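You operate a simulated robot arm through the tools that you are given. There is no shell and no other tool.

You are at the controls of a simulated two-armed robot. One attempt, no reset.

## Task
Shut the dryer, press CHECK and dry the load on the heat that its chart gives.
Fine: wait for DONE.

The check looks at the end state, three seconds after you hand in, the way a careful person would. Anything else that was tipped, shoved, dropped, spilled or broken makes it a failure.

## Robot
Two 7-joint arms with fingered hands on one trunk that stands fixed in place. Base frame: the origin is at the foot of the trunk, x ahead of it, y to its left, z up. Readings come in mm, degrees, newtons and seconds.
The left shoulder is at [31, 125, 1252], the right one opposite. With the tool pointing down near the work surface each hand reaches from about 100 to 620 mm from the base axis, measured 20 degrees to its own side. Payload 4 kg a hand.
The tool frame of a hand sits at the grasp point between the pads (the TCP): z along the fingers, y along the line on which they close. The tips reach 29 mm beyond it. The gripper opens to 100 mm; its body begins 34 mm behind the TCP. The gripper is a hand of 5 fingers: y runs from the thumb to the fingers, the wrist lies at [-15, -105, -177] in the tool frame, and closing takes about 1.5 s.
Orientation is that of the tool frame in the base frame, as [roll, pitch, yaw] about the fixed x, y, z axes, in that order (R = Rz(yaw) Ry(pitch) Rx(roll)). With the fingers straight down and the wrist toward the robot, the tool's x, y and z point along [0, 1, 0], [1, 0, 0] and [0, 0, -1] of the base frame.

## Interface
- The arms move only by the tool drive_tool. It takes "left_moves", "right_moves" or both (then of equal length, played together; a hand with none holds still); each is a list of rows, each a list of 3 entries, a list of its own where there are three numbers: the shift along the tool's x, y, z in mm, then the turn, a rotation vector about the tool's x, y, z in degrees, then the opening in per cent of the stroke, from 0 (shut) to 100 (fully open). In form: [[[dx, dy, dz], [wx, wy, wz], jaw], ...]. A call has 1 to 20 rows; each row is the pose to reach, as a shift and turn from the pose commanded when the call began, along the tool's axes at that moment. Each row takes 0.2 s and may step no farther than 50 mm and 8.6 degrees from the row before; otherwise, or with a gripper value out of range, the whole call is refused. A pose out of reach is approached as far as the arm can. The call stops where the force on the tool passes 40 N (or 10 N more than at its start, if that is more) or the arm is blocked; 0.2 s more then pass. The fingers move at their own pace (about 45 mm/s each) and stop on an object; they squeeze with about 23 N. The grip force told is the motor's: it shows also when the fingers shut on nothing. Time passes only in rows, and 0.2 s behind the last, so rows that repeat a pose let the fingers close. The reply holds the time, the measured pose of the TCP, the force on the tool along the base axes, the opening and the grip force, in the units named above and with some noise, with the torque about the TCP (base axes, N m) and any sound that the robot's microphone picked up.
- Cameras (640 x 400 px; columns grow to the right, rows downward): "scene" is now at [136.6, 18.3, 1379.3]; the picture's right is [0.33, -0.94, 0.00], its down [-0.57, -0.20, -0.80] and it looks along [0.75, 0.26, -0.60] (base axes); focal length 214 px, centre (320, 200). "left" rides on the left gripper at [-66, -86, -121] in its tool frame; the picture's right is [-0.76, -0.31, 0.58], its down [0.59, -0.70, 0.40] and it looks along [0.28, 0.64, 0.71] (tool axes); focal length 247 px, centre (320, 200). "right" rides on the right gripper at [66, -86, -121] in its tool frame; the picture's right is [-0.76, 0.31, -0.58], its down [-0.59, -0.70, 0.40] and it looks along [-0.28, 0.64, 0.71] (tool axes); focal length 247 px, centre (320, 200). There is no depth. A picture from a camera that has moved, and an enlarged one, comes with that camera's place and axes in the base frame and with its lens. The place of the scene camera against the robot may be out by one fixed shift of up to 25 mm in any direction.
- snapshot(camera): a new picture of that camera. It takes no simulated time.
- slide_trunk(by): moves the trunk up (or, below 0, down) by that many mm; the arms and the scene camera ride with it, the base frame stays. It gives what a move gives, with no picture.
- preshape(shape, hand): the hand has 5 fingers and takes this shape, open, in about a second: jaw (thumb against the fingers, like two jaws); tri (thumb and two fingers); tip (a fingertip pinch); poke (one finger out to press); point (the index stretched); flat (the hand flat); cup (the hand cupped); fist (a fist). The gripper value then closes the fingers along that shape, each until it touches; the sizes above hold for jaw. It gives what a move gives, with no picture.
- turn_head(pan, tilt): turns the head with the scene camera to pan (to the left, within 80 degrees either way) and tilt (down, from -29 to 69), counted from straight ahead of the robot (the tilt from the chest, where the trunk bows). It gives what a move gives.
- inspect(camera, box): a new picture of the part [left, top, right, bottom] of that camera's present view, enlarged. It takes no simulated time.
- hand_in(): hands the job in; it is judged then, once.

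Nothing tells you positions but the pictures and the camera data. Unless the task says otherwise, let go and move clear before handing in.

The tools are called after "Call:" by a JSON object that holds its "method" and its "body". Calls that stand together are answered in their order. drive_tool: Moves the arms, as the interface text tells. Its arguments: {"type":"object","properties":{"left_moves":{"type":"array","items":{"type":"array"}},"right_moves":{"type":"array","items":{"type":"array"}}},"required":[]} The other tools are called the same way: slide_trunk (by) moves the trunk up or down; preshape (shape, hand) gives the hand a shape; turn_head (pan, tilt) turns the head that bears the scene camera; snapshot (camera) takes a picture; inspect (camera, box) takes an enlarged picture of a part of a camera's view; hand_in () hands the job in.

At the start:

```text
time: 0.0
left_position: [453.4, 462.5, 1259.3]
left_orientation: [-179.9, -0.1, 90.0]
left_wrist_force: [0.0, 0.1, 0.2]
left_wrist_torque: [0.0, 0.02, 0.02]
left_gripper_width: 99.6
left_grasp_force: 0.2
left_shape: jaw
right_position: [623.8, -25.4, 1255.5]
right_orientation: [-179.9, 0.0, 90.1]
right_wrist_force: [0.3, -0.6, -0.2]
right_wrist_torque: [-0.02, 0.0, 0.01]
right_gripper_width: 99.5
right_grasp_force: 0.1
right_shape: jaw
trunk travel left (down, up): [-450.0, 297.0]
head pan, tilt (commanded): [19.3, 36.9]
```

scene: 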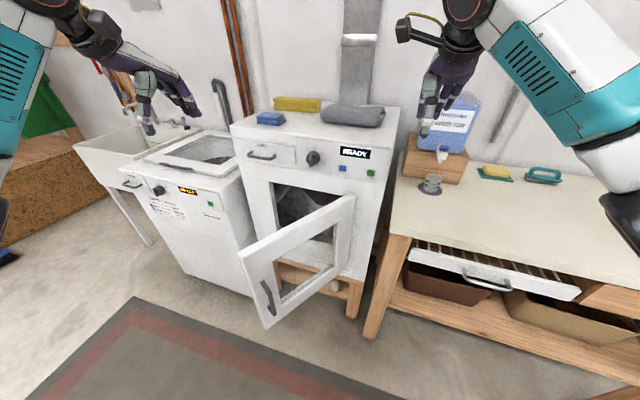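
right: 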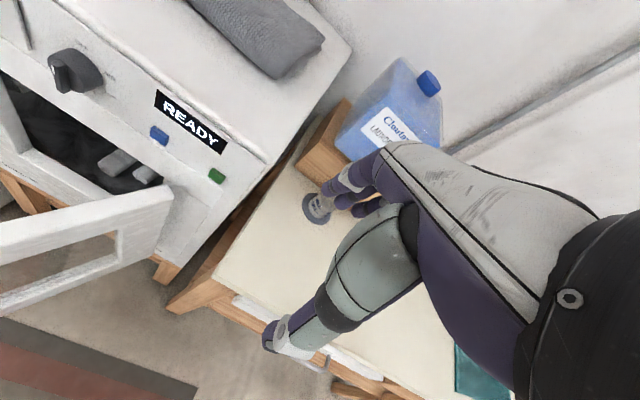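
left: 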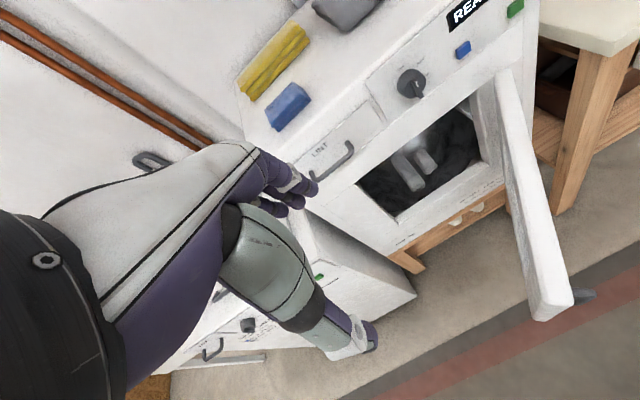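

I see a dryer in the middle with its door open (hinged on the right), a knob, a READY display, a blue button and a green button on its panel. I'll look closer at the panel, the door and any chart before moving.

Call:
{"method": "inspect", "body": {"camera": "scene", "box": [220, 80, 420, 205]}}

Call:
{"method": "inspect", "body": {"camera": "scene", "box": [220, 180, 420, 305]}}

Call:
{"method": "inspect", "body": {"camera": "right", "box": [0, 20, 250, 200]}}

Call:
{"method": "inspect", "body": {"camera": "left", "box": [260, 0, 580, 200]}}

Call:
{"method": "inspect", "body": {"camera": "scene", "box": [70, 120, 270, 245]}}

```text
3.20 times, centred on (320, 142) of scene
camera zoom: at [136.6, 18.3, 1379.3], right [0.33, -0.94, 0.0], down [-0.57, -0.2, -0.8], along [0.75, 0.26, -0.6], focal length 686 px, centre (320, 384)
```

zoom: 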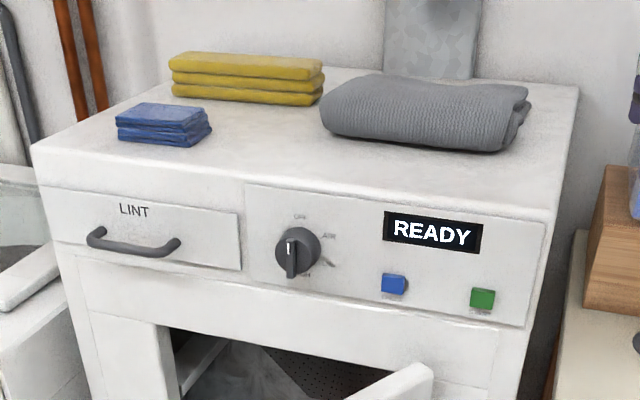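

```text
3.20 times, centred on (320, 242) of scene
camera zoom: at [136.6, 18.3, 1379.3], right [0.33, -0.94, 0.0], down [-0.57, -0.2, -0.8], along [0.75, 0.26, -0.6], focal length 686 px, centre (320, 64)
```

zoom: 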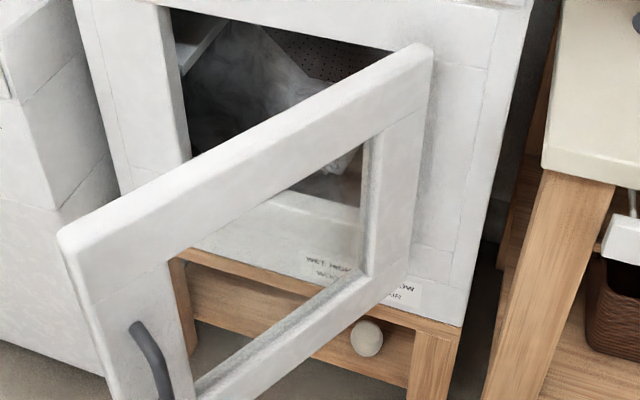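

```text
2.22 times, centred on (125, 110) of right
camera zoom: at [538.4, 40.2, 1376.0], right [0.31, -0.76, 0.58], down [-0.7, -0.59, -0.4], along [0.64, -0.28, -0.71], focal length 549 px, centre (753, 400)
```

zoom: 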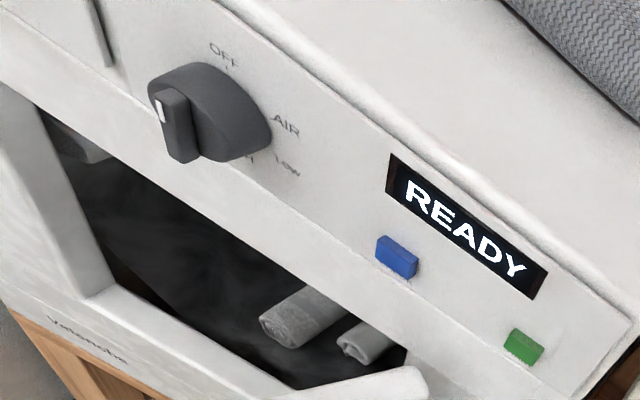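

```text
2.00 times, centred on (420, 100) of left
camera zoom: at [367.1, 397.4, 1380.4], right [-0.31, -0.76, -0.58], down [-0.7, 0.59, -0.4], along [0.64, 0.28, -0.71], focal length 494 px, centre (120, 400)
```

zoom: 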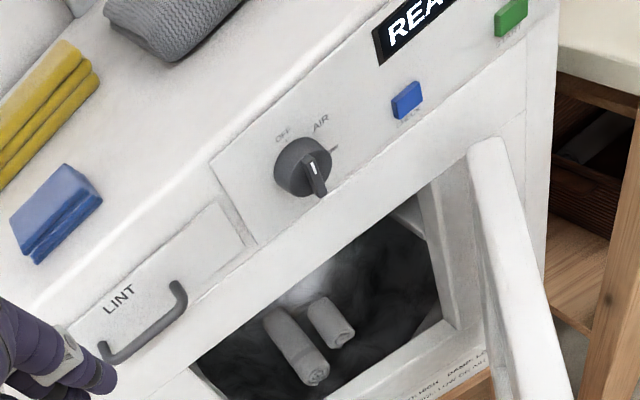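

```text
3.20 times, centred on (170, 182) of scene
camera zoom: at [136.6, 18.3, 1379.3], right [0.33, -0.94, 0.0], down [-0.57, -0.2, -0.8], along [0.75, 0.26, -0.6], focal length 686 px, centre (800, 256)
```

zoom: 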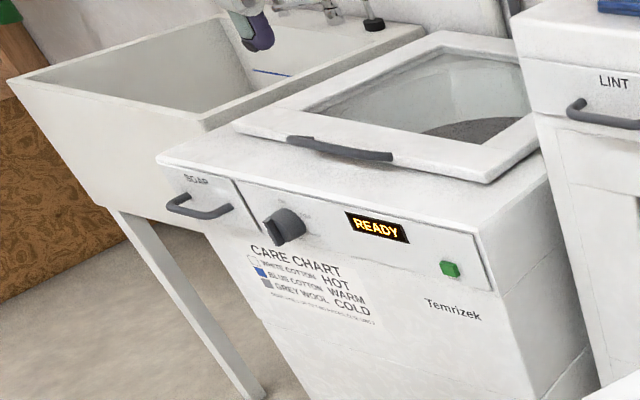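

The dryer front looks nearly square to x at about x=765, spanning y from 15 to 585. The door hinge is near y=105, and the door is open about 57° with its top at z≈930. I'll zoom in on the chart, the knob labels and the inside of the drum.

Call:
{"method": "inspect", "body": {"camera": "left", "box": [380, 150, 540, 250]}}

Call:
{"method": "inspect", "body": {"camera": "left", "box": [370, 40, 530, 140]}}

Call:
{"method": "inspect", "body": {"camera": "right", "box": [20, 30, 148, 110]}}

Call:
{"method": "inspect", "body": {"camera": "scene", "box": [296, 140, 376, 190]}}

Call:
{"method": "inspect", "body": {"camera": "scene", "box": [230, 180, 360, 330]}}

Call:
{"method": "inspect", "body": {"camera": "scene", "box": [300, 240, 364, 280]}}

```text
4.00 times, centred on (460, 200) of left
camera zoom: at [367.1, 397.4, 1380.4], right [-0.31, -0.76, -0.58], down [-0.7, 0.59, -0.4], along [0.64, 0.28, -0.71], focal length 988 px, centre (-240, 200)
```

zoom: 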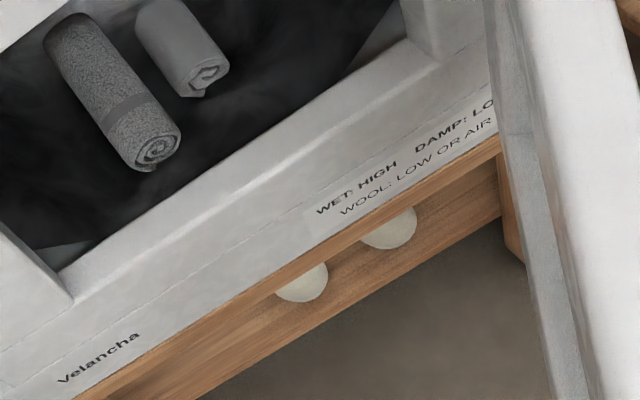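

```text
4.00 times, centred on (450, 90) of left
camera zoom: at [367.1, 397.4, 1380.4], right [-0.31, -0.76, -0.58], down [-0.7, 0.59, -0.4], along [0.64, 0.28, -0.71], focal length 988 px, centre (-200, 640)
```

zoom: 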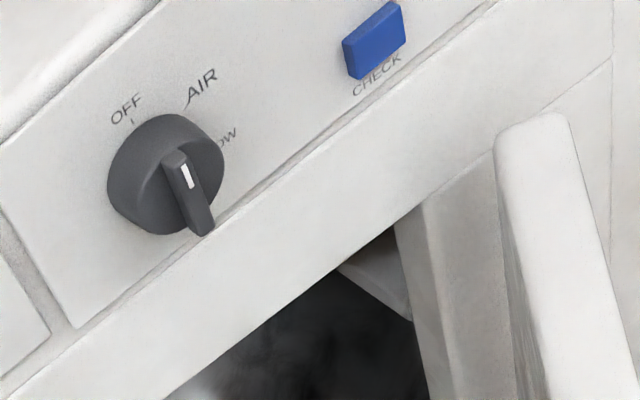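

```text
5.00 times, centred on (84, 70) of right
camera zoom: at [538.4, 40.2, 1376.0], right [0.31, -0.76, 0.58], down [-0.7, -0.59, -0.4], along [0.64, -0.28, -0.71], focal length 1235 px, centre (1500, 850)
```

zoom: 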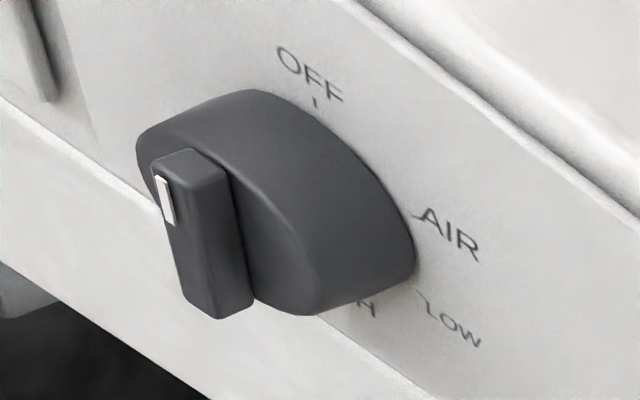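

```text
8.00 times, centred on (336, 165) of scene
camera zoom: at [136.6, 18.3, 1379.3], right [0.33, -0.94, 0.0], down [-0.57, -0.2, -0.8], along [0.75, 0.26, -0.6], focal length 1716 px, centre (192, 480)
```

zoom: 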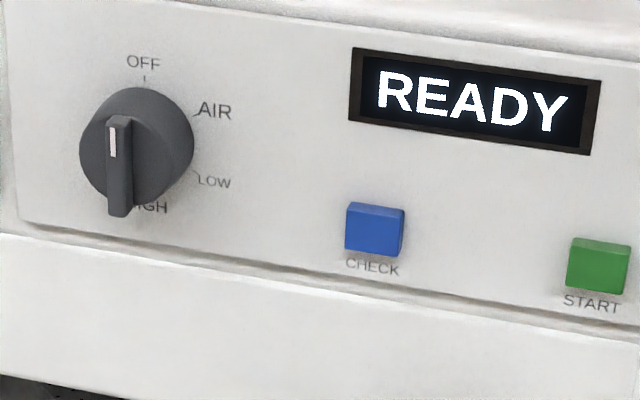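

```text
2.67 times, centred on (295, 255) of scene
camera zoom: at [136.6, 18.3, 1379.3], right [0.33, -0.94, 0.0], down [-0.57, -0.2, -0.8], along [0.75, 0.26, -0.6], focal length 572 px, centre (387, 53)
```

zoom: 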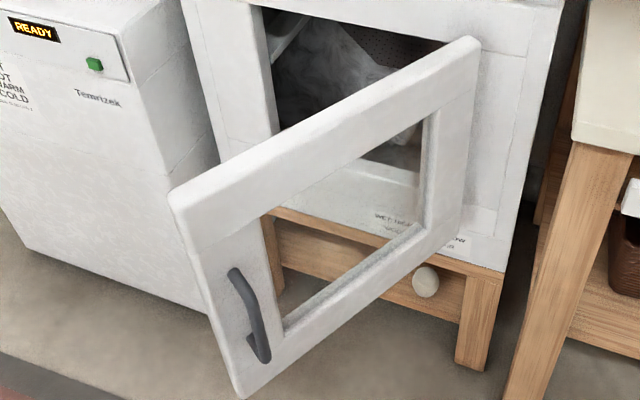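

```text
10.00 times, centred on (332, 260) of scene
camera zoom: at [136.6, 18.3, 1379.3], right [0.33, -0.94, 0.0], down [-0.57, -0.2, -0.8], along [0.75, 0.26, -0.6], focal length 2145 px, centre (200, -400)
```

zoom: 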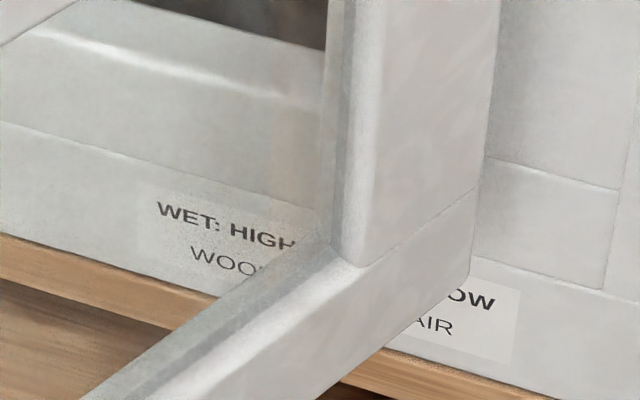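

The chart reads "WET: HIGH, DAMP: LOW / WOOL: LOW OR AIR", and the knob's mark looks to be at OFF. I'll check what the load is made of, then pull the right hand back and point the left fingers forward.

Call:
{"method": "inspect", "body": {"camera": "left", "box": [380, 130, 450, 200]}}

Call:
{"method": "inspect", "body": {"camera": "right", "box": [80, 130, 180, 200]}}

Call:
{"method": "drive_tool", "body": {"left_moves": [[[0, 0, 0], [-8.2, 0, 0], 100], [[0, 0, 0], [-16.4, 0, 0], 100], [[0, 0, 0], [-24.6, 0, 0], 100], [[0, 0, 0], [-32.8, 0, 0], 100], [[0, 0, 0], [-41, 0, 0], 100], [[0, 0, 0], [-49.2, 0, 0], 100], [[0, 0, 0], [-57.4, 0, 0], 100], [[0, 0, 0], [-65.6, 0, 0], 100], [[0, 0, 0], [-73.8, 0, 0], 100], [[0, 0, 0], [-82, 0, 0], 100], [[0, 0, 0], [-90, 0, 0], 100]], "right_moves": [[[-16, -18, 0], [0, 0, 0], 100], [[-32, -36, 0], [0, 0, 0], 100], [[-48, -54, 0], [0, 0, 0], 100], [[-64, -72, 0], [0, 0, 0], 100], [[-80, -90, 0], [0, 0, 0], 100], [[-96, -108, 0], [0, 0, 0], 100], [[-112, -126, 0], [0, 0, 0], 100], [[-128, -144, 0], [0, 0, 0], 100], [[-144, -162, 0], [0, 0, 0], 100], [[-160, -180, 0], [0, 0, 0], 100], [[-175, -200, 0], [0, 0, 0], 100]]}}

```text
5.71 times, centred on (415, 165) of left
camera zoom: at [367.1, 397.4, 1380.4], right [-0.31, -0.76, -0.58], down [-0.7, 0.59, -0.4], along [0.64, 0.28, -0.71], focal length 1411 px, centre (-223, 400)
```

zoom: 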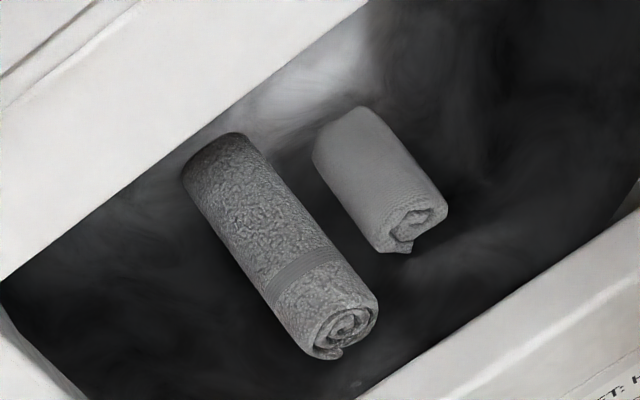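

```text
5.71 times, centred on (130, 165) of right
camera zoom: at [538.4, 40.2, 1376.0], right [0.31, -0.76, 0.58], down [-0.7, -0.59, -0.4], along [0.64, -0.28, -0.71], focal length 1411 px, centre (1406, 400)
```

zoom: 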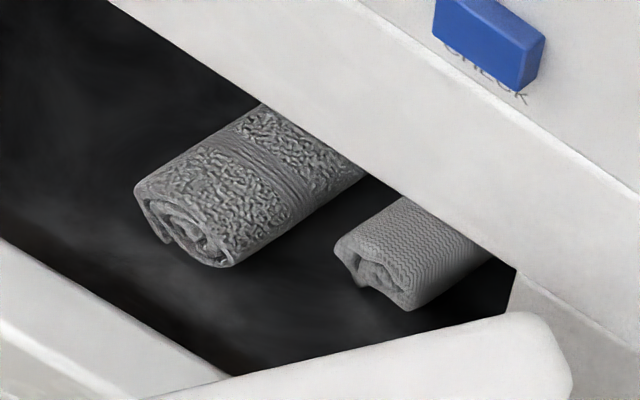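

```text
time: 2.4
left_position: [452.7, 462.9, 1259.5]
left_orientation: [90.0, 0.1, 90.1]
left_wrist_force: [0.0, -0.3, -0.7]
left_wrist_torque: [0.0, -0.03, 0.01]
left_gripper_width: 99.7
left_grasp_force: 0.0
left_shape: jaw
right_position: [424.1, -200.7, 1254.4]
right_orientation: [-180.0, -0.1, 90.0]
right_wrist_force: [0.5, -0.9, -0.3]
right_wrist_torque: [0.0, 0.03, 0.02]
right_gripper_width: 99.7
right_grasp_force: 0.1
right_shape: jaw
trunk travel left (down, up): [-450.0, 297.0]
head pan, tilt (commanded): [19.3, 36.9]
```

The load has a terry roll and a chevron-knit roll that looks like the grey wool on top of the dryer, so wool may matter. I'll look at the scene again, and at the washer's footnote for context.

Call:
{"method": "snapshot", "body": {"camera": "scene"}}

Call:
{"method": "inspect", "body": {"camera": "scene", "box": [140, 190, 204, 230]}}

Call:
{"method": "snapshot", "body": {"camera": "left"}}

Call:
{"method": "inspect", "body": {"camera": "scene", "box": [240, 80, 400, 140]}}

```text
taken
camera scene: at [137.6, 16.7, 1379.2], right [0.33, -0.94, 0.0], down [-0.57, -0.2, -0.8], along [0.75, 0.26, -0.6], focal length 214 px, centre (320, 200)
```

scene: 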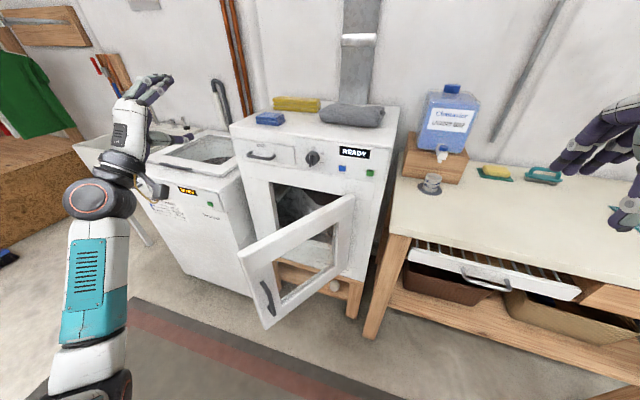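

```text
10.00 times, centred on (172, 210) of scene
camera zoom: at [137.6, 16.7, 1379.2], right [0.33, -0.94, 0.0], down [-0.57, -0.2, -0.8], along [0.75, 0.26, -0.6], focal length 2145 px, centre (1800, 100)
```

zoom: 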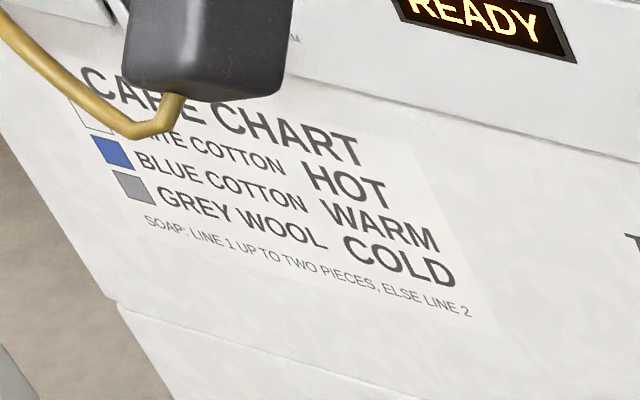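

```text
taken
camera left: at [333.0, 397.2, 1173.2], right [0.58, -0.76, -0.31], down [0.4, 0.59, -0.7], along [0.71, 0.29, 0.64], focal length 247 px, centre (320, 200)
```

left: 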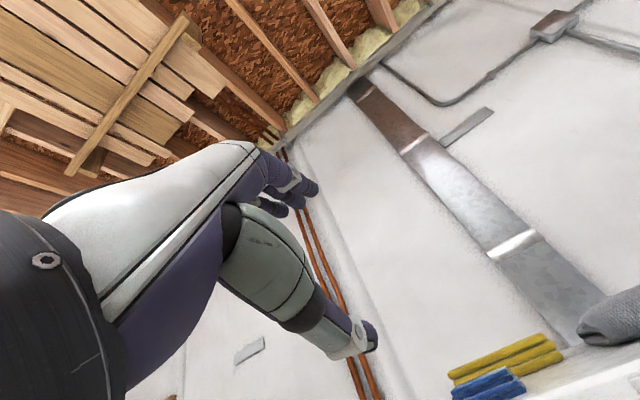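

```text
4.00 times, centred on (320, 110) of scene
camera zoom: at [137.6, 16.7, 1379.2], right [0.33, -0.94, 0.0], down [-0.57, -0.2, -0.8], along [0.75, 0.26, -0.6], focal length 858 px, centre (320, 560)
```

zoom: 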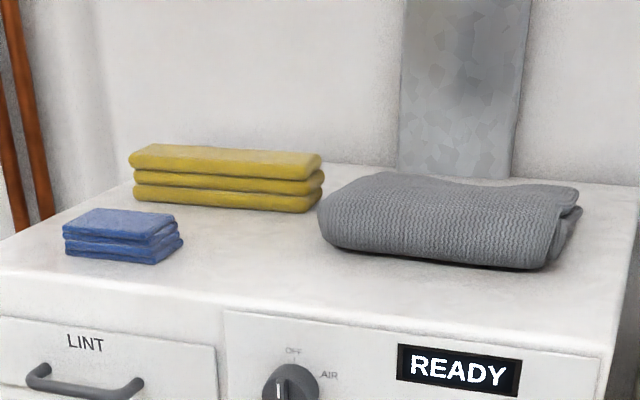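

Left fingers now point forward, and the washer footnote only concerns soap. I'll shape the left hand to poke and lower the trunk 200 mm, then check where the fingertip is.

Call:
{"method": "preshape", "body": {"shape": "poke", "hand": "left"}}

Call:
{"method": "slide_trunk", "body": {"by": -200}}

Call:
{"method": "snapshot", "body": {"camera": "scene"}}

Call:
{"method": "snapshot", "body": {"camera": "left"}}

```text
time: 3.3
left_position: [452.1, 463.9, 1258.8]
left_orientation: [90.1, 0.0, 90.0]
left_wrist_force: [-0.2, 0.6, -0.2]
left_wrist_torque: [0.0, -0.01, 0.0]
left_gripper_width: 0.1
left_grasp_force: 0.1
left_shape: poke
right_position: [423.6, -199.0, 1255.7]
right_orientation: [-179.8, 0.1, 90.1]
right_wrist_force: [-0.2, 0.5, -0.2]
right_wrist_torque: [-0.02, 0.03, -0.02]
right_gripper_width: 99.7
right_grasp_force: 0.1
right_shape: jaw
trunk travel left (down, up): [-450.0, 297.0]
head pan, tilt (commanded): [19.3, 36.9]
```

```text
time: 5.5
left_position: [453.5, 463.3, 1060.3]
left_orientation: [89.9, 0.0, 90.1]
left_wrist_force: [-0.4, 0.5, -0.2]
left_wrist_torque: [-0.02, 0.01, 0.01]
left_gripper_width: 0.0
left_grasp_force: 0.1
left_shape: poke
right_position: [422.8, -200.2, 1054.2]
right_orientation: [180.0, 0.0, 90.1]
right_wrist_force: [0.5, 0.2, -0.5]
right_wrist_torque: [0.0, -0.02, 0.03]
right_gripper_width: 99.9
right_grasp_force: 0.0
right_shape: jaw
trunk travel left (down, up): [-250.0, 497.0]
head pan, tilt (commanded): [19.3, 36.9]
```

```text
taken
camera scene: at [182.2, 18.1, 1175.4], right [0.33, -0.94, 0.0], down [-0.57, -0.2, -0.8], along [0.75, 0.26, -0.6], focal length 214 px, centre (320, 200)
```

scene: 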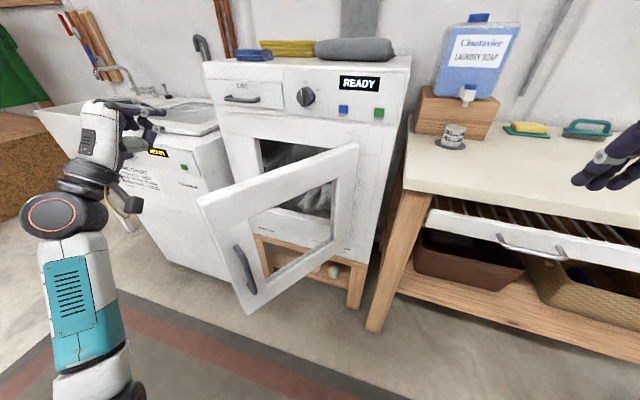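

```text
taken
camera left: at [331.4, 397.1, 974.1], right [0.58, -0.76, -0.31], down [0.4, 0.59, -0.7], along [0.71, 0.28, 0.64], focal length 247 px, centre (320, 200)
```

left: 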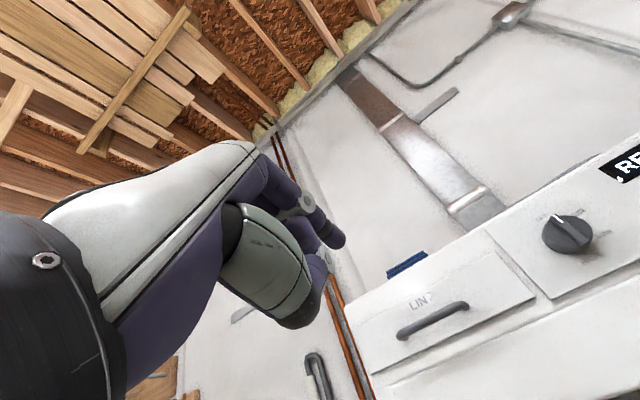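

The fingertip appears slightly beyond the TCP. I'll zoom in from the scene camera to locate the poke tip in the tool frame.

Call:
{"method": "inspect", "body": {"camera": "scene", "box": [60, 80, 188, 240]}}

Call:
{"method": "inspect", "body": {"camera": "scene", "box": [200, 50, 420, 200]}}

Call:
{"method": "inspect", "body": {"camera": "left", "box": [220, 130, 380, 340]}}

Call:
{"method": "inspect", "body": {"camera": "left", "box": [520, 130, 640, 270]}}

```text
2.50 times, centred on (124, 160) of scene
camera zoom: at [182.2, 18.1, 1175.4], right [0.33, -0.94, 0.0], down [-0.57, -0.2, -0.8], along [0.75, 0.26, -0.6], focal length 536 px, centre (810, 300)
```

zoom: 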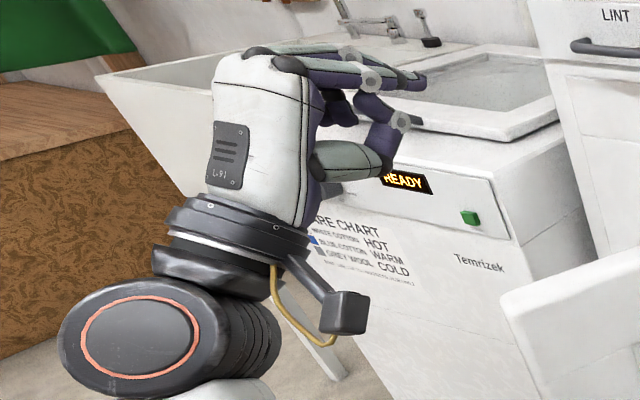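

```text
2.67 times, centred on (310, 125) of scene
camera zoom: at [182.2, 18.1, 1175.4], right [0.33, -0.94, 0.0], down [-0.57, -0.2, -0.8], along [0.75, 0.26, -0.6], focal length 572 px, centre (347, 400)
```

zoom: 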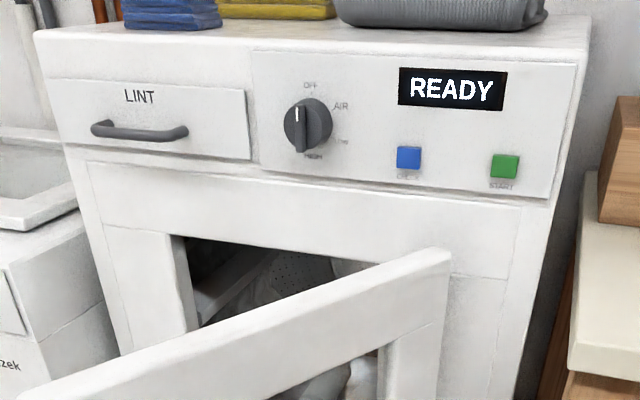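

```text
1.90 times, centred on (300, 235) of left
camera zoom: at [331.4, 397.1, 974.1], right [0.58, -0.76, -0.31], down [0.4, 0.59, -0.7], along [0.71, 0.28, 0.64], focal length 470 px, centre (358, 133)
```

zoom: 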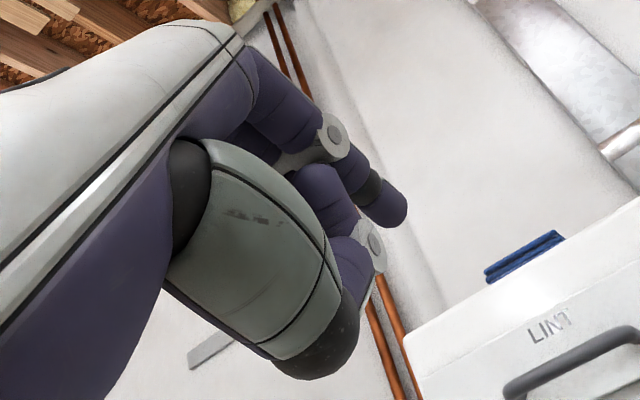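

```text
2.86 times, centred on (580, 200) of left
camera zoom: at [331.4, 397.1, 974.1], right [0.58, -0.76, -0.31], down [0.4, 0.59, -0.7], along [0.71, 0.28, 0.64], focal length 706 px, centre (-423, 200)
```

zoom: 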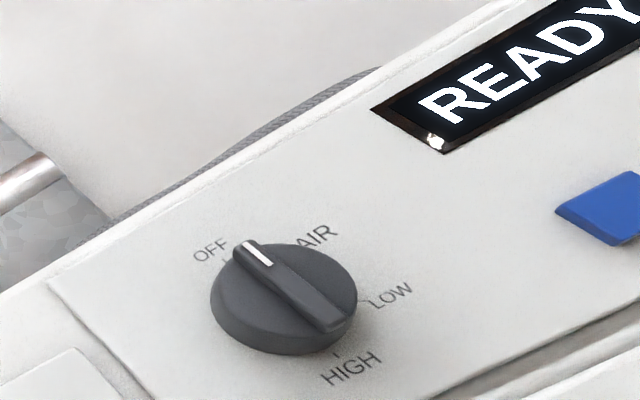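

I now place the knob axis at y≈273, z≈1046, CHECK at y≈168, z≈1021, and START at y≈74, z≈1020, all with fronts around x≈760. The door's outer face runs from about (375,308) back to a hinge near (755,116). I'll carry the left hand above the door to its outer side while yawing it left.

Call:
{"method": "drive_tool", "body": {"left_moves": [[[-35, 0, -9], [0, 5, 0], 0], [[-71, 0, -18], [0, 10, 0], 0], [[-106, 0, -27], [0, 15, 0], 0], [[-142, 0, -36], [0, 20, 0], 0], [[-177, 0, -45], [0, 25, 0], 0], [[-212, 0, -54], [0, 30, 0], 0], [[-248, 0, -64], [0, 35, 0], 0], [[-283, 0, -73], [0, 40, 0], 0]]}}

Call:
{"method": "snapshot", "body": {"camera": "scene"}}

Call:
{"method": "snapshot", "body": {"camera": "right"}}

```text
time: 6.9
left_position: [459.4, 256.2, 1090.3]
left_orientation: [78.0, -2.2, 114.8]
left_wrist_force: [0.5, 0.1, -0.5]
left_wrist_torque: [0.0, -0.01, -0.01]
left_gripper_width: 0.1
left_grasp_force: 0.1
left_shape: poke
left hand out of reach, approached as far as the arm can: row 3, 4, 5, 6, 7
right_position: [423.5, -199.7, 1055.4]
right_orientation: [-179.9, 0.0, 90.1]
right_wrist_force: [-0.5, -0.4, 1.6]
right_wrist_torque: [-0.01, 0.01, -0.01]
right_gripper_width: 99.5
right_grasp_force: 0.1
right_shape: jaw
trunk travel left (down, up): [-250.0, 497.0]
head pan, tilt (commanded): [19.3, 36.9]
stopped in row 7 (left hand): the arm was blocked; the commanded pose is now the measured one
```

```text
taken
camera scene: at [182.5, 18.7, 1175.2], right [0.33, -0.94, 0.0], down [-0.57, -0.2, -0.8], along [0.75, 0.26, -0.6], focal length 214 px, centre (320, 200)
```

scene: 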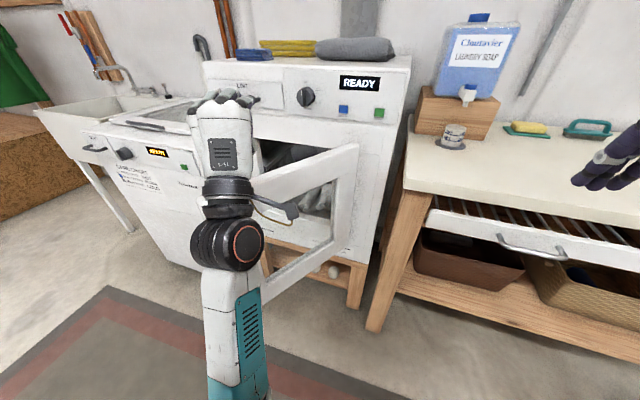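

```text
taken
camera right: at [338.5, -134.9, 1176.3], right [0.31, -0.76, 0.58], down [-0.7, -0.59, -0.4], along [0.64, -0.28, -0.71], focal length 247 px, centre (320, 200)
```

right: 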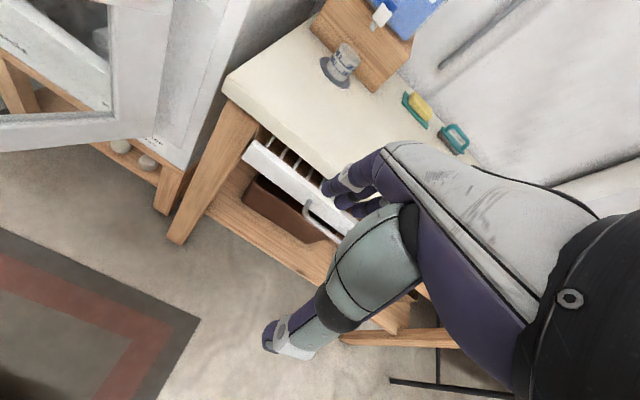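

The hand was too close to the shoulder to fold that far at this height. I'll go down first, still above the door top, then back and to the right, levelling the fingers.

Call:
{"method": "drive_tool", "body": {"left_moves": [[[-1.2, -29, -6], [3, 0, 0], 0], [[-2.4, -59, -12.5], [6, 0, 0], 0], [[-3.5, -88, -18.7], [9, 0, 0], 0], [[-17, -99, -60], [12, 0, 0], 0], [[-31, -110, -102], [12, 0, 0], 0]]}}

Call:
{"method": "snapshot", "body": {"camera": "scene"}}

```text
time: 7.7
left_position: [462.9, 257.0, 1083.9]
left_orientation: [75.6, -0.5, 115.0]
left_wrist_force: [0.0, 0.4, 0.6]
left_wrist_torque: [0.0, 0.01, -0.01]
left_gripper_width: 0.2
left_grasp_force: 0.1
left_shape: poke
right_position: [424.3, -201.7, 1054.9]
right_orientation: [-179.9, 0.1, 90.2]
right_wrist_force: [1.5, -0.4, 1.1]
right_wrist_torque: [-0.03, -0.01, -0.02]
right_gripper_width: 99.9
right_grasp_force: 0.1
right_shape: jaw
trunk travel left (down, up): [-250.0, 497.0]
head pan, tilt (commanded): [19.3, 36.9]
stopped in row 3 (left hand): the arm was blocked; the commanded pose is now the measured one
```

```text
taken
camera scene: at [182.5, 18.1, 1175.2], right [0.33, -0.94, 0.0], down [-0.57, -0.2, -0.8], along [0.75, 0.26, -0.6], focal length 214 px, centre (320, 200)
```

scene: 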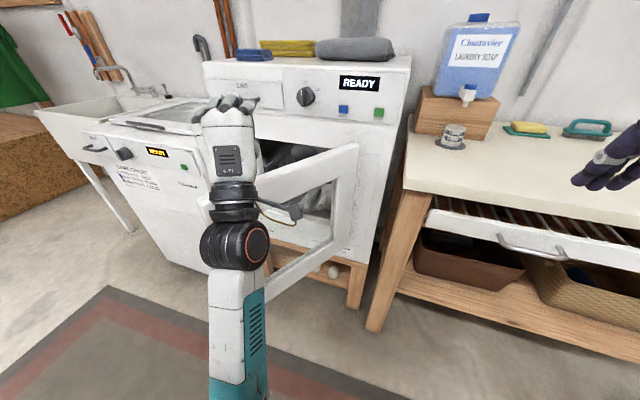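

The left arm is at a joint limit, not in contact, so it can't fold behind the door. The right arm points forward-left more naturally, so it will push the door. I'll send the left hand back to its free spot and move the right hand forward, where it has room to rotate.

Call:
{"method": "drive_tool", "body": {"left_moves": [[[32, -7, 11], [2.4, -4, -1], 0], [[64, -15, 23], [4.8, -8, -2], 0], [[95, -22, 35], [7.2, -12, -3], 0], [[127, -29, 46], [9.6, -16, -4], 0], [[159, -37, 58], [12, -20, -5], 0], [[191, -44, 69], [14.4, -24, -6], 0]], "right_moves": [[[23, 29, 0], [0, 0, 0], 100], [[47, 59, 0], [0, 0, 0], 100], [[70, 88, 0], [0, 0, 0], 100], [[93, 117, 0], [0, 0, 0], 100], [[117, 147, 0], [0, 0, 0], 100], [[140, 176, 0], [0, 0, 0], 100]]}}

```text
time: 9.1
left_position: [453.2, 461.9, 1057.7]
left_orientation: [89.8, 2.7, 90.4]
left_wrist_force: [0.2, 0.2, 0.0]
left_wrist_torque: [0.0, 0.02, -0.02]
left_gripper_width: 0.2
left_grasp_force: 0.0
left_shape: poke
right_position: [596.1, -59.5, 1058.2]
right_orientation: [-179.9, 0.1, 90.1]
right_wrist_force: [-0.7, 1.0, 0.6]
right_wrist_torque: [-0.03, 0.01, -0.02]
right_gripper_width: 99.7
right_grasp_force: 0.1
right_shape: jaw
trunk travel left (down, up): [-250.0, 497.0]
head pan, tilt (commanded): [19.3, 36.9]
```

Both hands are where I wanted them. I'll rotate the right hand so its fingers point forward and shape it to poke.

Call:
{"method": "drive_tool", "body": {"right_moves": [[[0, 0, 0], [-8.2, 0, 0], 100], [[0, 0, 0], [-16.4, 0, 0], 100], [[0, 0, 0], [-24.6, 0, 0], 100], [[0, 0, 0], [-32.8, 0, 0], 100], [[0, 0, 0], [-41, 0, 0], 100], [[0, 0, 0], [-49.2, 0, 0], 100], [[0, 0, 0], [-57.4, 0, 0], 100], [[0, 0, 0], [-65.6, 0, 0], 100], [[0, 0, 0], [-73.8, 0, 0], 100], [[0, 0, 0], [-82, 0, 0], 100], [[0, 0, 0], [-90, 0, 0], 100]]}}

Call:
{"method": "preshape", "body": {"shape": "poke", "hand": "right"}}

Call:
{"method": "snapshot", "body": {"camera": "scene"}}

Call:
{"method": "snapshot", "body": {"camera": "right"}}

```text
time: 11.4
left_position: [453.5, 461.2, 1056.9]
left_orientation: [89.8, 2.6, 90.5]
left_wrist_force: [-0.1, 0.8, 0.7]
left_wrist_torque: [0.02, -0.02, -0.01]
left_gripper_width: 0.0
left_grasp_force: 0.1
left_shape: poke
right_position: [600.3, -59.4, 1055.1]
right_orientation: [90.1, 0.0, 90.0]
right_wrist_force: [-0.4, 0.2, 0.1]
right_wrist_torque: [0.02, 0.0, -0.02]
right_gripper_width: 99.9
right_grasp_force: 0.0
right_shape: jaw
trunk travel left (down, up): [-250.0, 497.0]
head pan, tilt (commanded): [19.3, 36.9]
```

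```text
time: 12.3
left_position: [453.5, 462.4, 1057.4]
left_orientation: [89.8, 2.6, 90.3]
left_wrist_force: [-0.3, 0.2, -0.2]
left_wrist_torque: [0.0, 0.0, -0.02]
left_gripper_width: 0.0
left_grasp_force: 0.1
left_shape: poke
right_position: [599.7, -59.3, 1055.6]
right_orientation: [90.1, 0.0, 90.1]
right_wrist_force: [-0.1, 0.5, 0.5]
right_wrist_torque: [0.0, 0.0, 0.03]
right_gripper_width: 0.1
right_grasp_force: 0.1
right_shape: poke
trunk travel left (down, up): [-250.0, 497.0]
head pan, tilt (commanded): [19.3, 36.9]
```

```text
taken
camera scene: at [182.4, 18.3, 1175.2], right [0.33, -0.94, 0.0], down [-0.57, -0.2, -0.8], along [0.75, 0.26, -0.6], focal length 214 px, centre (320, 200)
```

scene: 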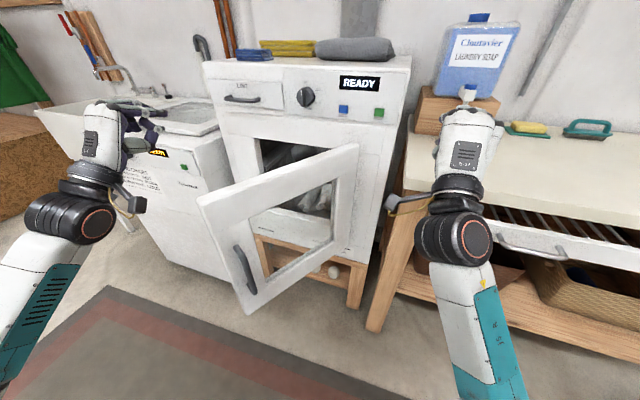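

```text
taken
camera right: at [479.0, 5.7, 970.3], right [-0.58, -0.76, 0.31], down [0.4, -0.59, -0.7], along [0.71, -0.28, 0.64], focal length 247 px, centre (320, 200)
```

right: 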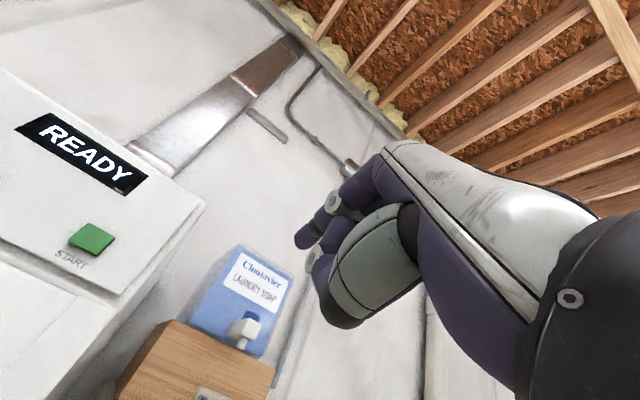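

The right hand is ready in poke shape. I'll lower it and bring it back to the outer side of the door, yawed left 40°, with the fingertip stopping about 50 mm short of the door's top rail.

Call:
{"method": "drive_tool", "body": {"right_moves": [[[5, -42, -15], [0, 0, 0], 0], [[10, -85, -30], [0, 0, 0], 0], [[15, -127, -45], [0, 0, 0], 0], [[20, -170, -60], [0, 0, 0], 0], [[50, -170, -81], [0, 5.7, 0], 0], [[80, -170, -101], [0, 11.4, 0], 0], [[110, -170, -122], [0, 17.1, 0], 0], [[140, -170, -143], [0, 22.8, 0], 0], [[170, -170, -164], [0, 28.5, 0], 0], [[200, -170, -184], [0, 34.2, 0], 0], [[230, -170, -205], [0, 40, 0], 0]]}}

Call:
{"method": "snapshot", "body": {"camera": "scene"}}

Call:
{"method": "snapshot", "body": {"camera": "right"}}

```text
time: 14.8
left_position: [453.0, 460.9, 1058.4]
left_orientation: [89.8, 2.6, 90.3]
left_wrist_force: [0.1, -0.9, -0.4]
left_wrist_torque: [0.0, 0.0, -0.01]
left_gripper_width: 0.0
left_grasp_force: 0.1
left_shape: poke
right_position: [391.5, 169.6, 885.8]
right_orientation: [90.1, 0.0, 130.3]
right_wrist_force: [0.5, -0.3, -0.3]
right_wrist_torque: [0.0, -0.01, -0.01]
right_gripper_width: 0.2
right_grasp_force: 0.1
right_shape: poke
trunk travel left (down, up): [-250.0, 497.0]
head pan, tilt (commanded): [19.3, 36.9]
```

```text
taken
camera scene: at [182.4, 18.4, 1175.2], right [0.33, -0.94, 0.0], down [-0.57, -0.2, -0.8], along [0.75, 0.26, -0.6], focal length 214 px, centre (320, 200)
```

scene: 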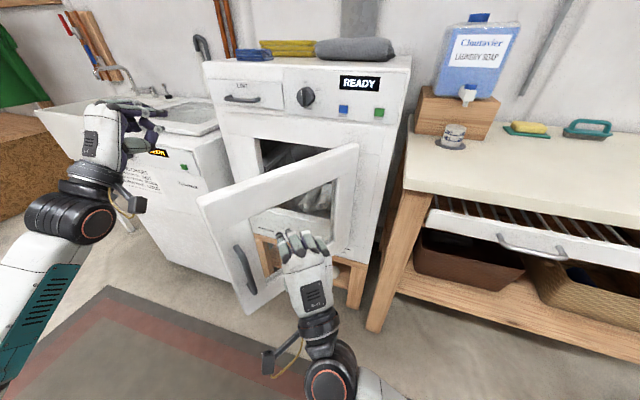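

```text
taken
camera right: at [257.4, 141.3, 799.6], right [0.05, -0.95, 0.31], down [0.68, -0.19, -0.7], along [0.73, 0.24, 0.64], focal length 247 px, centre (320, 200)
```

right: 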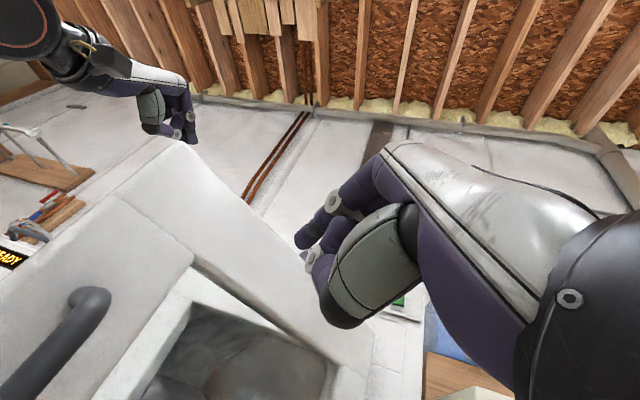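

The right fingertip is in front of the door's outer face near the top rail. I'll lower it 14 mm to the middle of the rail and begin a gentle push along the closing arc.

Call:
{"method": "drive_tool", "body": {"right_moves": [[[-0.5, -5, 16], [0, 0, 0], 0], [[-1, -10, 32], [0, 0, 0], 0], [[-2, -14, 46], [0, 0, 0], 0], [[-3, -14, 60], [0, 0, 0], 0], [[-1, -14, 71], [0, 0, 0], 0], [[0, -14, 82], [0, 0, 0], 0], [[1, -14, 90], [0, 0, 0], 0], [[2.5, -14, 99], [0, 0, 0], 0]]}}

Call:
{"method": "snapshot", "body": {"camera": "scene"}}

Call:
{"method": "snapshot", "body": {"camera": "right"}}

```text
time: 16.6
left_position: [452.9, 463.1, 1056.9]
left_orientation: [89.8, 2.6, 90.3]
left_wrist_force: [0.5, 0.1, 0.1]
left_wrist_torque: [0.01, -0.04, 0.04]
left_gripper_width: 0.3
left_grasp_force: 0.2
left_shape: poke
right_position: [467.6, 236.2, 871.5]
right_orientation: [90.1, -0.1, 130.2]
right_wrist_force: [-0.5, 0.1, -0.2]
right_wrist_torque: [-0.01, 0.0, 0.02]
right_gripper_width: 0.0
right_grasp_force: 0.1
right_shape: poke
trunk travel left (down, up): [-250.0, 497.0]
head pan, tilt (commanded): [19.3, 36.9]
```

```text
taken
camera scene: at [182.4, 18.5, 1175.2], right [0.33, -0.94, 0.0], down [-0.57, -0.2, -0.8], along [0.75, 0.26, -0.6], focal length 214 px, centre (320, 200)
```

scene: 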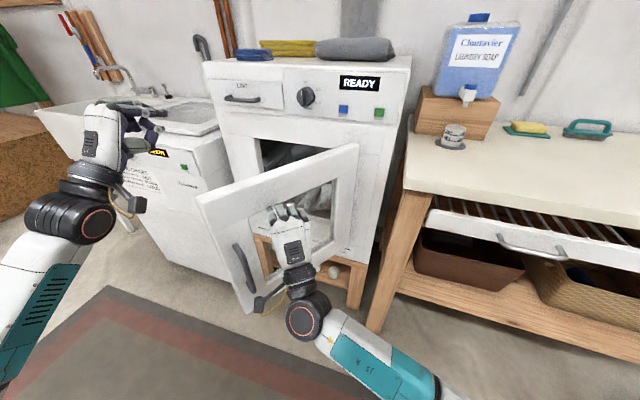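

```text
taken
camera right: at [332.9, 207.8, 785.2], right [0.05, -0.95, 0.31], down [0.68, -0.19, -0.7], along [0.73, 0.24, 0.64], focal length 247 px, centre (320, 200)
```

right: 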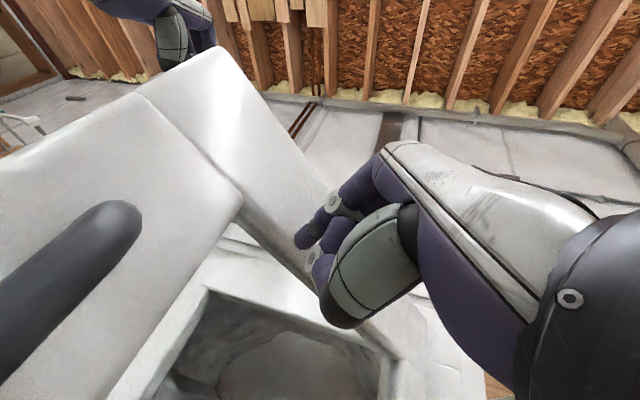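

No contact force, and the door hasn't moved. I need to see whether the fingertip is still in front of the rail or inside the window.

Call:
{"method": "inspect", "body": {"camera": "scene", "box": [190, 130, 370, 330]}}

Call:
{"method": "inspect", "body": {"camera": "right", "box": [130, 100, 420, 380]}}

Call:
{"method": "snapshot", "body": {"camera": "left"}}

```text
2.00 times, centred on (280, 230) of scene
camera zoom: at [182.4, 18.5, 1175.2], right [0.33, -0.94, 0.0], down [-0.57, -0.2, -0.8], along [0.75, 0.26, -0.6], focal length 429 px, centre (400, 140)
```

zoom: 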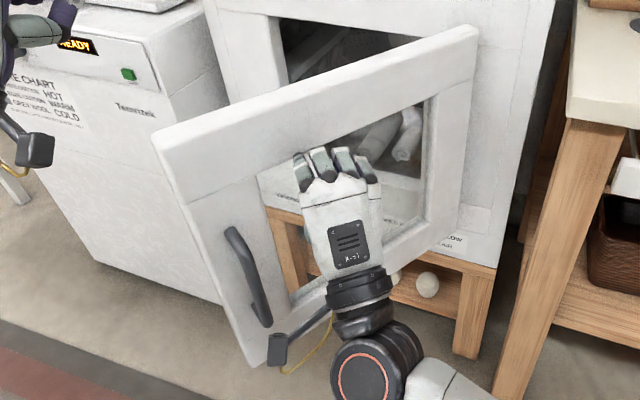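

```text
1.43 times, centred on (275, 240) of right
camera zoom: at [332.9, 207.8, 785.2], right [0.05, -0.95, 0.31], down [0.68, -0.19, -0.7], along [0.73, 0.24, 0.64], focal length 353 px, centre (384, 143)
```

zoom: 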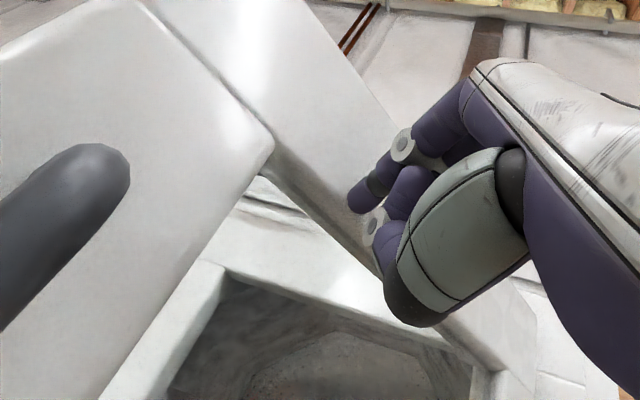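

```text
taken
camera left: at [333.2, 391.6, 974.4], right [0.58, -0.77, -0.27], down [0.4, 0.56, -0.73], along [0.71, 0.32, 0.63], focal length 247 px, centre (320, 200)
```

left: 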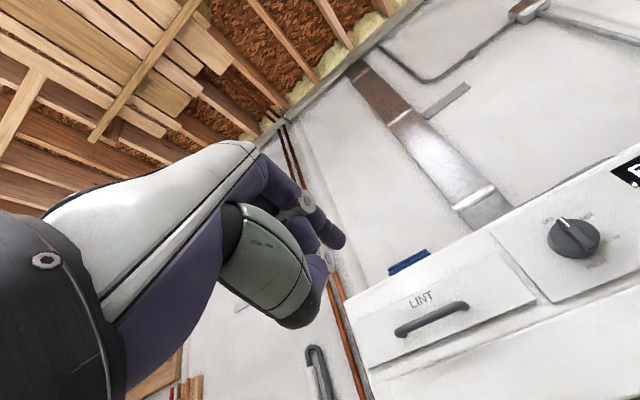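

I want a clearer look at how the fingertips sit relative to the rail.

Call:
{"method": "inspect", "body": {"camera": "scene", "box": [246, 180, 326, 230]}}

Call:
{"method": "inspect", "body": {"camera": "right", "box": [240, 160, 400, 280]}}

```text
8.00 times, centred on (286, 205) of scene
camera zoom: at [182.4, 18.5, 1175.2], right [0.33, -0.94, 0.0], down [-0.57, -0.2, -0.8], along [0.75, 0.26, -0.6], focal length 1716 px, centre (592, 160)
```

zoom: 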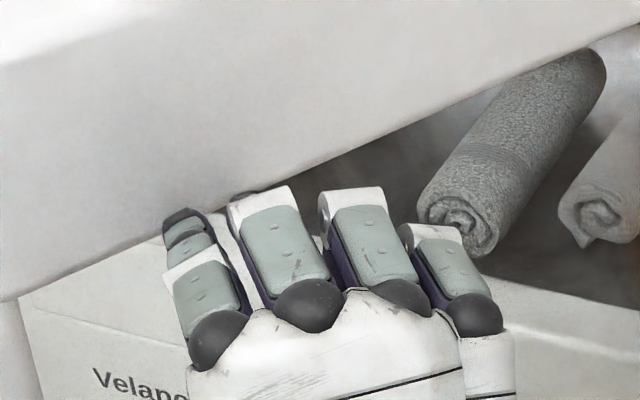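

```text
3.33 times, centred on (320, 220) of right
camera zoom: at [332.9, 207.8, 785.2], right [0.05, -0.95, 0.31], down [0.68, -0.19, -0.7], along [0.73, 0.24, 0.64], focal length 823 px, centre (320, 133)
```

zoom: 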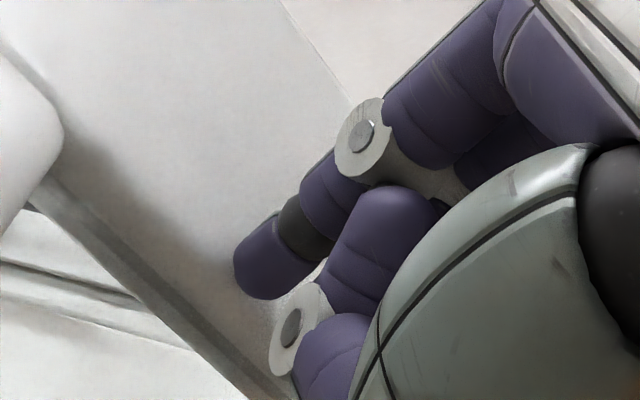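

The index tip is in front of the rail at about (481,259,871) and close, but not yet touching. I'll raise it 20 mm towards mid-rail and keep advancing along the door's normal in small steps.

Call:
{"method": "drive_tool", "body": {"right_moves": [[[0, 18, -2], [0, 0, 0], 0], [[3, 20, 9.5], [0, 0, 0], 0], [[6, 20, 19], [0, 0, 0], 0], [[9, 20, 28.5], [0, 0, 0], 0], [[12, 20, 38], [0, 0, 0], 0], [[15, 20, 47.5], [0, 0, 0], 0]]}}

Call:
{"method": "snapshot", "body": {"camera": "scene"}}

Call:
{"method": "snapshot", "body": {"camera": "right"}}

```text
time: 17.9
left_position: [453.7, 462.5, 1057.9]
left_orientation: [89.8, 2.5, 90.4]
left_wrist_force: [-0.2, 0.7, 0.2]
left_wrist_torque: [0.03, -0.03, 0.01]
left_gripper_width: 0.0
left_grasp_force: 0.1
left_shape: poke
right_position: [494.1, 276.4, 890.0]
right_orientation: [90.1, -0.1, 129.9]
right_wrist_force: [0.0, 0.3, 0.1]
right_wrist_torque: [0.01, -0.02, -0.02]
right_gripper_width: 0.0
right_grasp_force: 0.1
right_shape: poke
trunk travel left (down, up): [-250.0, 497.0]
head pan, tilt (commanded): [19.3, 36.9]
```

```text
taken
camera scene: at [182.5, 18.4, 1175.2], right [0.33, -0.94, 0.0], down [-0.57, -0.2, -0.8], along [0.75, 0.26, -0.6], focal length 214 px, centre (320, 200)
```

scene: 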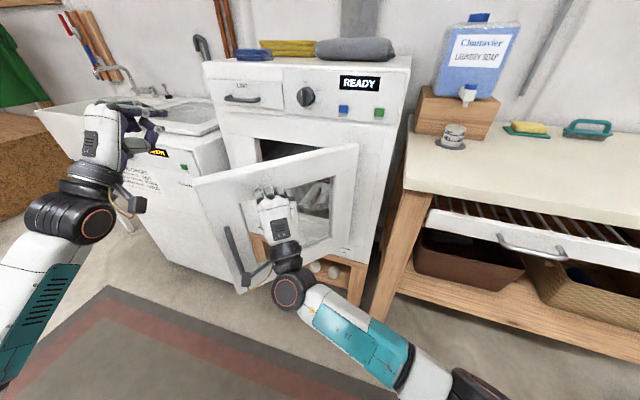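

```text
taken
camera right: at [360.2, 248.8, 805.9], right [0.05, -0.95, 0.31], down [0.68, -0.19, -0.7], along [0.73, 0.24, 0.64], focal length 247 px, centre (320, 200)
```

right: 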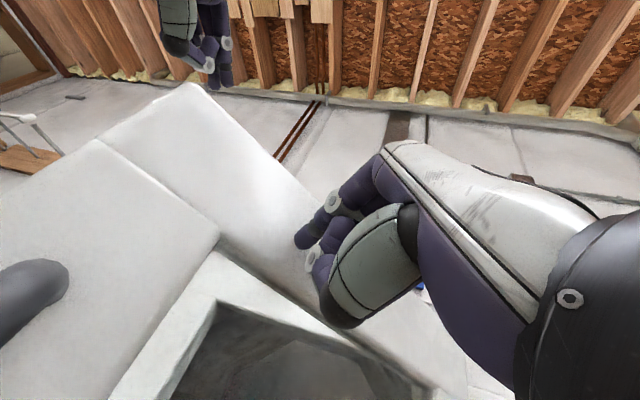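

The door is now swinging under the finger with little force. I'll continue along the arc.

Call:
{"method": "drive_tool", "body": {"right_moves": [[[-1, 0, 10], [0, 0, 0], 0], [[-2.5, 0, 20], [0, 0, 0], 0], [[-4, 0, 30], [0, 0, 0], 0], [[-5.5, 0, 41], [0, 0, 0], 0], [[-7, 0, 54], [0, 0, 0], 0], [[-9, 0, 67], [0, 0, 0], 0], [[-14, 0, 79], [0, 0, 0], 0], [[-20, 0, 91], [0, 0, 0], 0], [[-25, 0, 103], [0, 0, 0], 0], [[-31, 0, 115], [0, 0, 0], 0], [[-37, 0, 126], [0, 0, 0], 0], [[-42, 0, 136], [0, 0, 0], 0]]}}

Call:
{"method": "snapshot", "body": {"camera": "scene"}}

Call:
{"method": "snapshot", "body": {"camera": "right"}}

```text
time: 20.6
left_position: [453.4, 462.5, 1056.4]
left_orientation: [89.8, 2.6, 90.5]
left_wrist_force: [-1.0, -0.1, 0.8]
left_wrist_torque: [0.01, -0.02, 0.01]
left_gripper_width: 0.0
left_grasp_force: 0.0
left_shape: poke
right_position: [627.0, 334.0, 891.3]
right_orientation: [90.0, 0.0, 130.1]
right_wrist_force: [0.0, -0.5, -0.6]
right_wrist_torque: [0.0, 0.0, -0.03]
right_gripper_width: 0.0
right_grasp_force: 0.0
right_shape: poke
trunk travel left (down, up): [-250.0, 497.0]
head pan, tilt (commanded): [19.3, 36.9]
```

```text
taken
camera scene: at [182.5, 18.5, 1175.2], right [0.33, -0.94, 0.0], down [-0.57, -0.2, -0.8], along [0.75, 0.26, -0.6], focal length 214 px, centre (320, 200)
```

scene: 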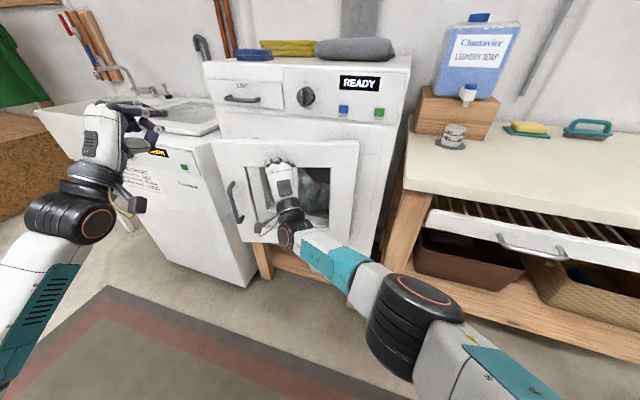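

```text
taken
camera right: at [491.9, 305.8, 805.9], right [0.05, -0.95, 0.31], down [0.68, -0.19, -0.7], along [0.73, 0.24, 0.64], focal length 247 px, centre (320, 200)
```

right: 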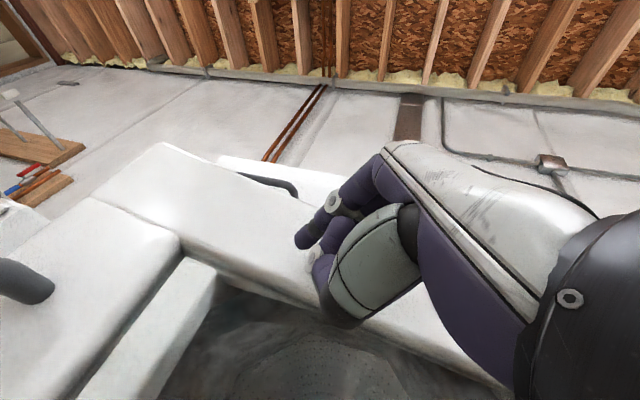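

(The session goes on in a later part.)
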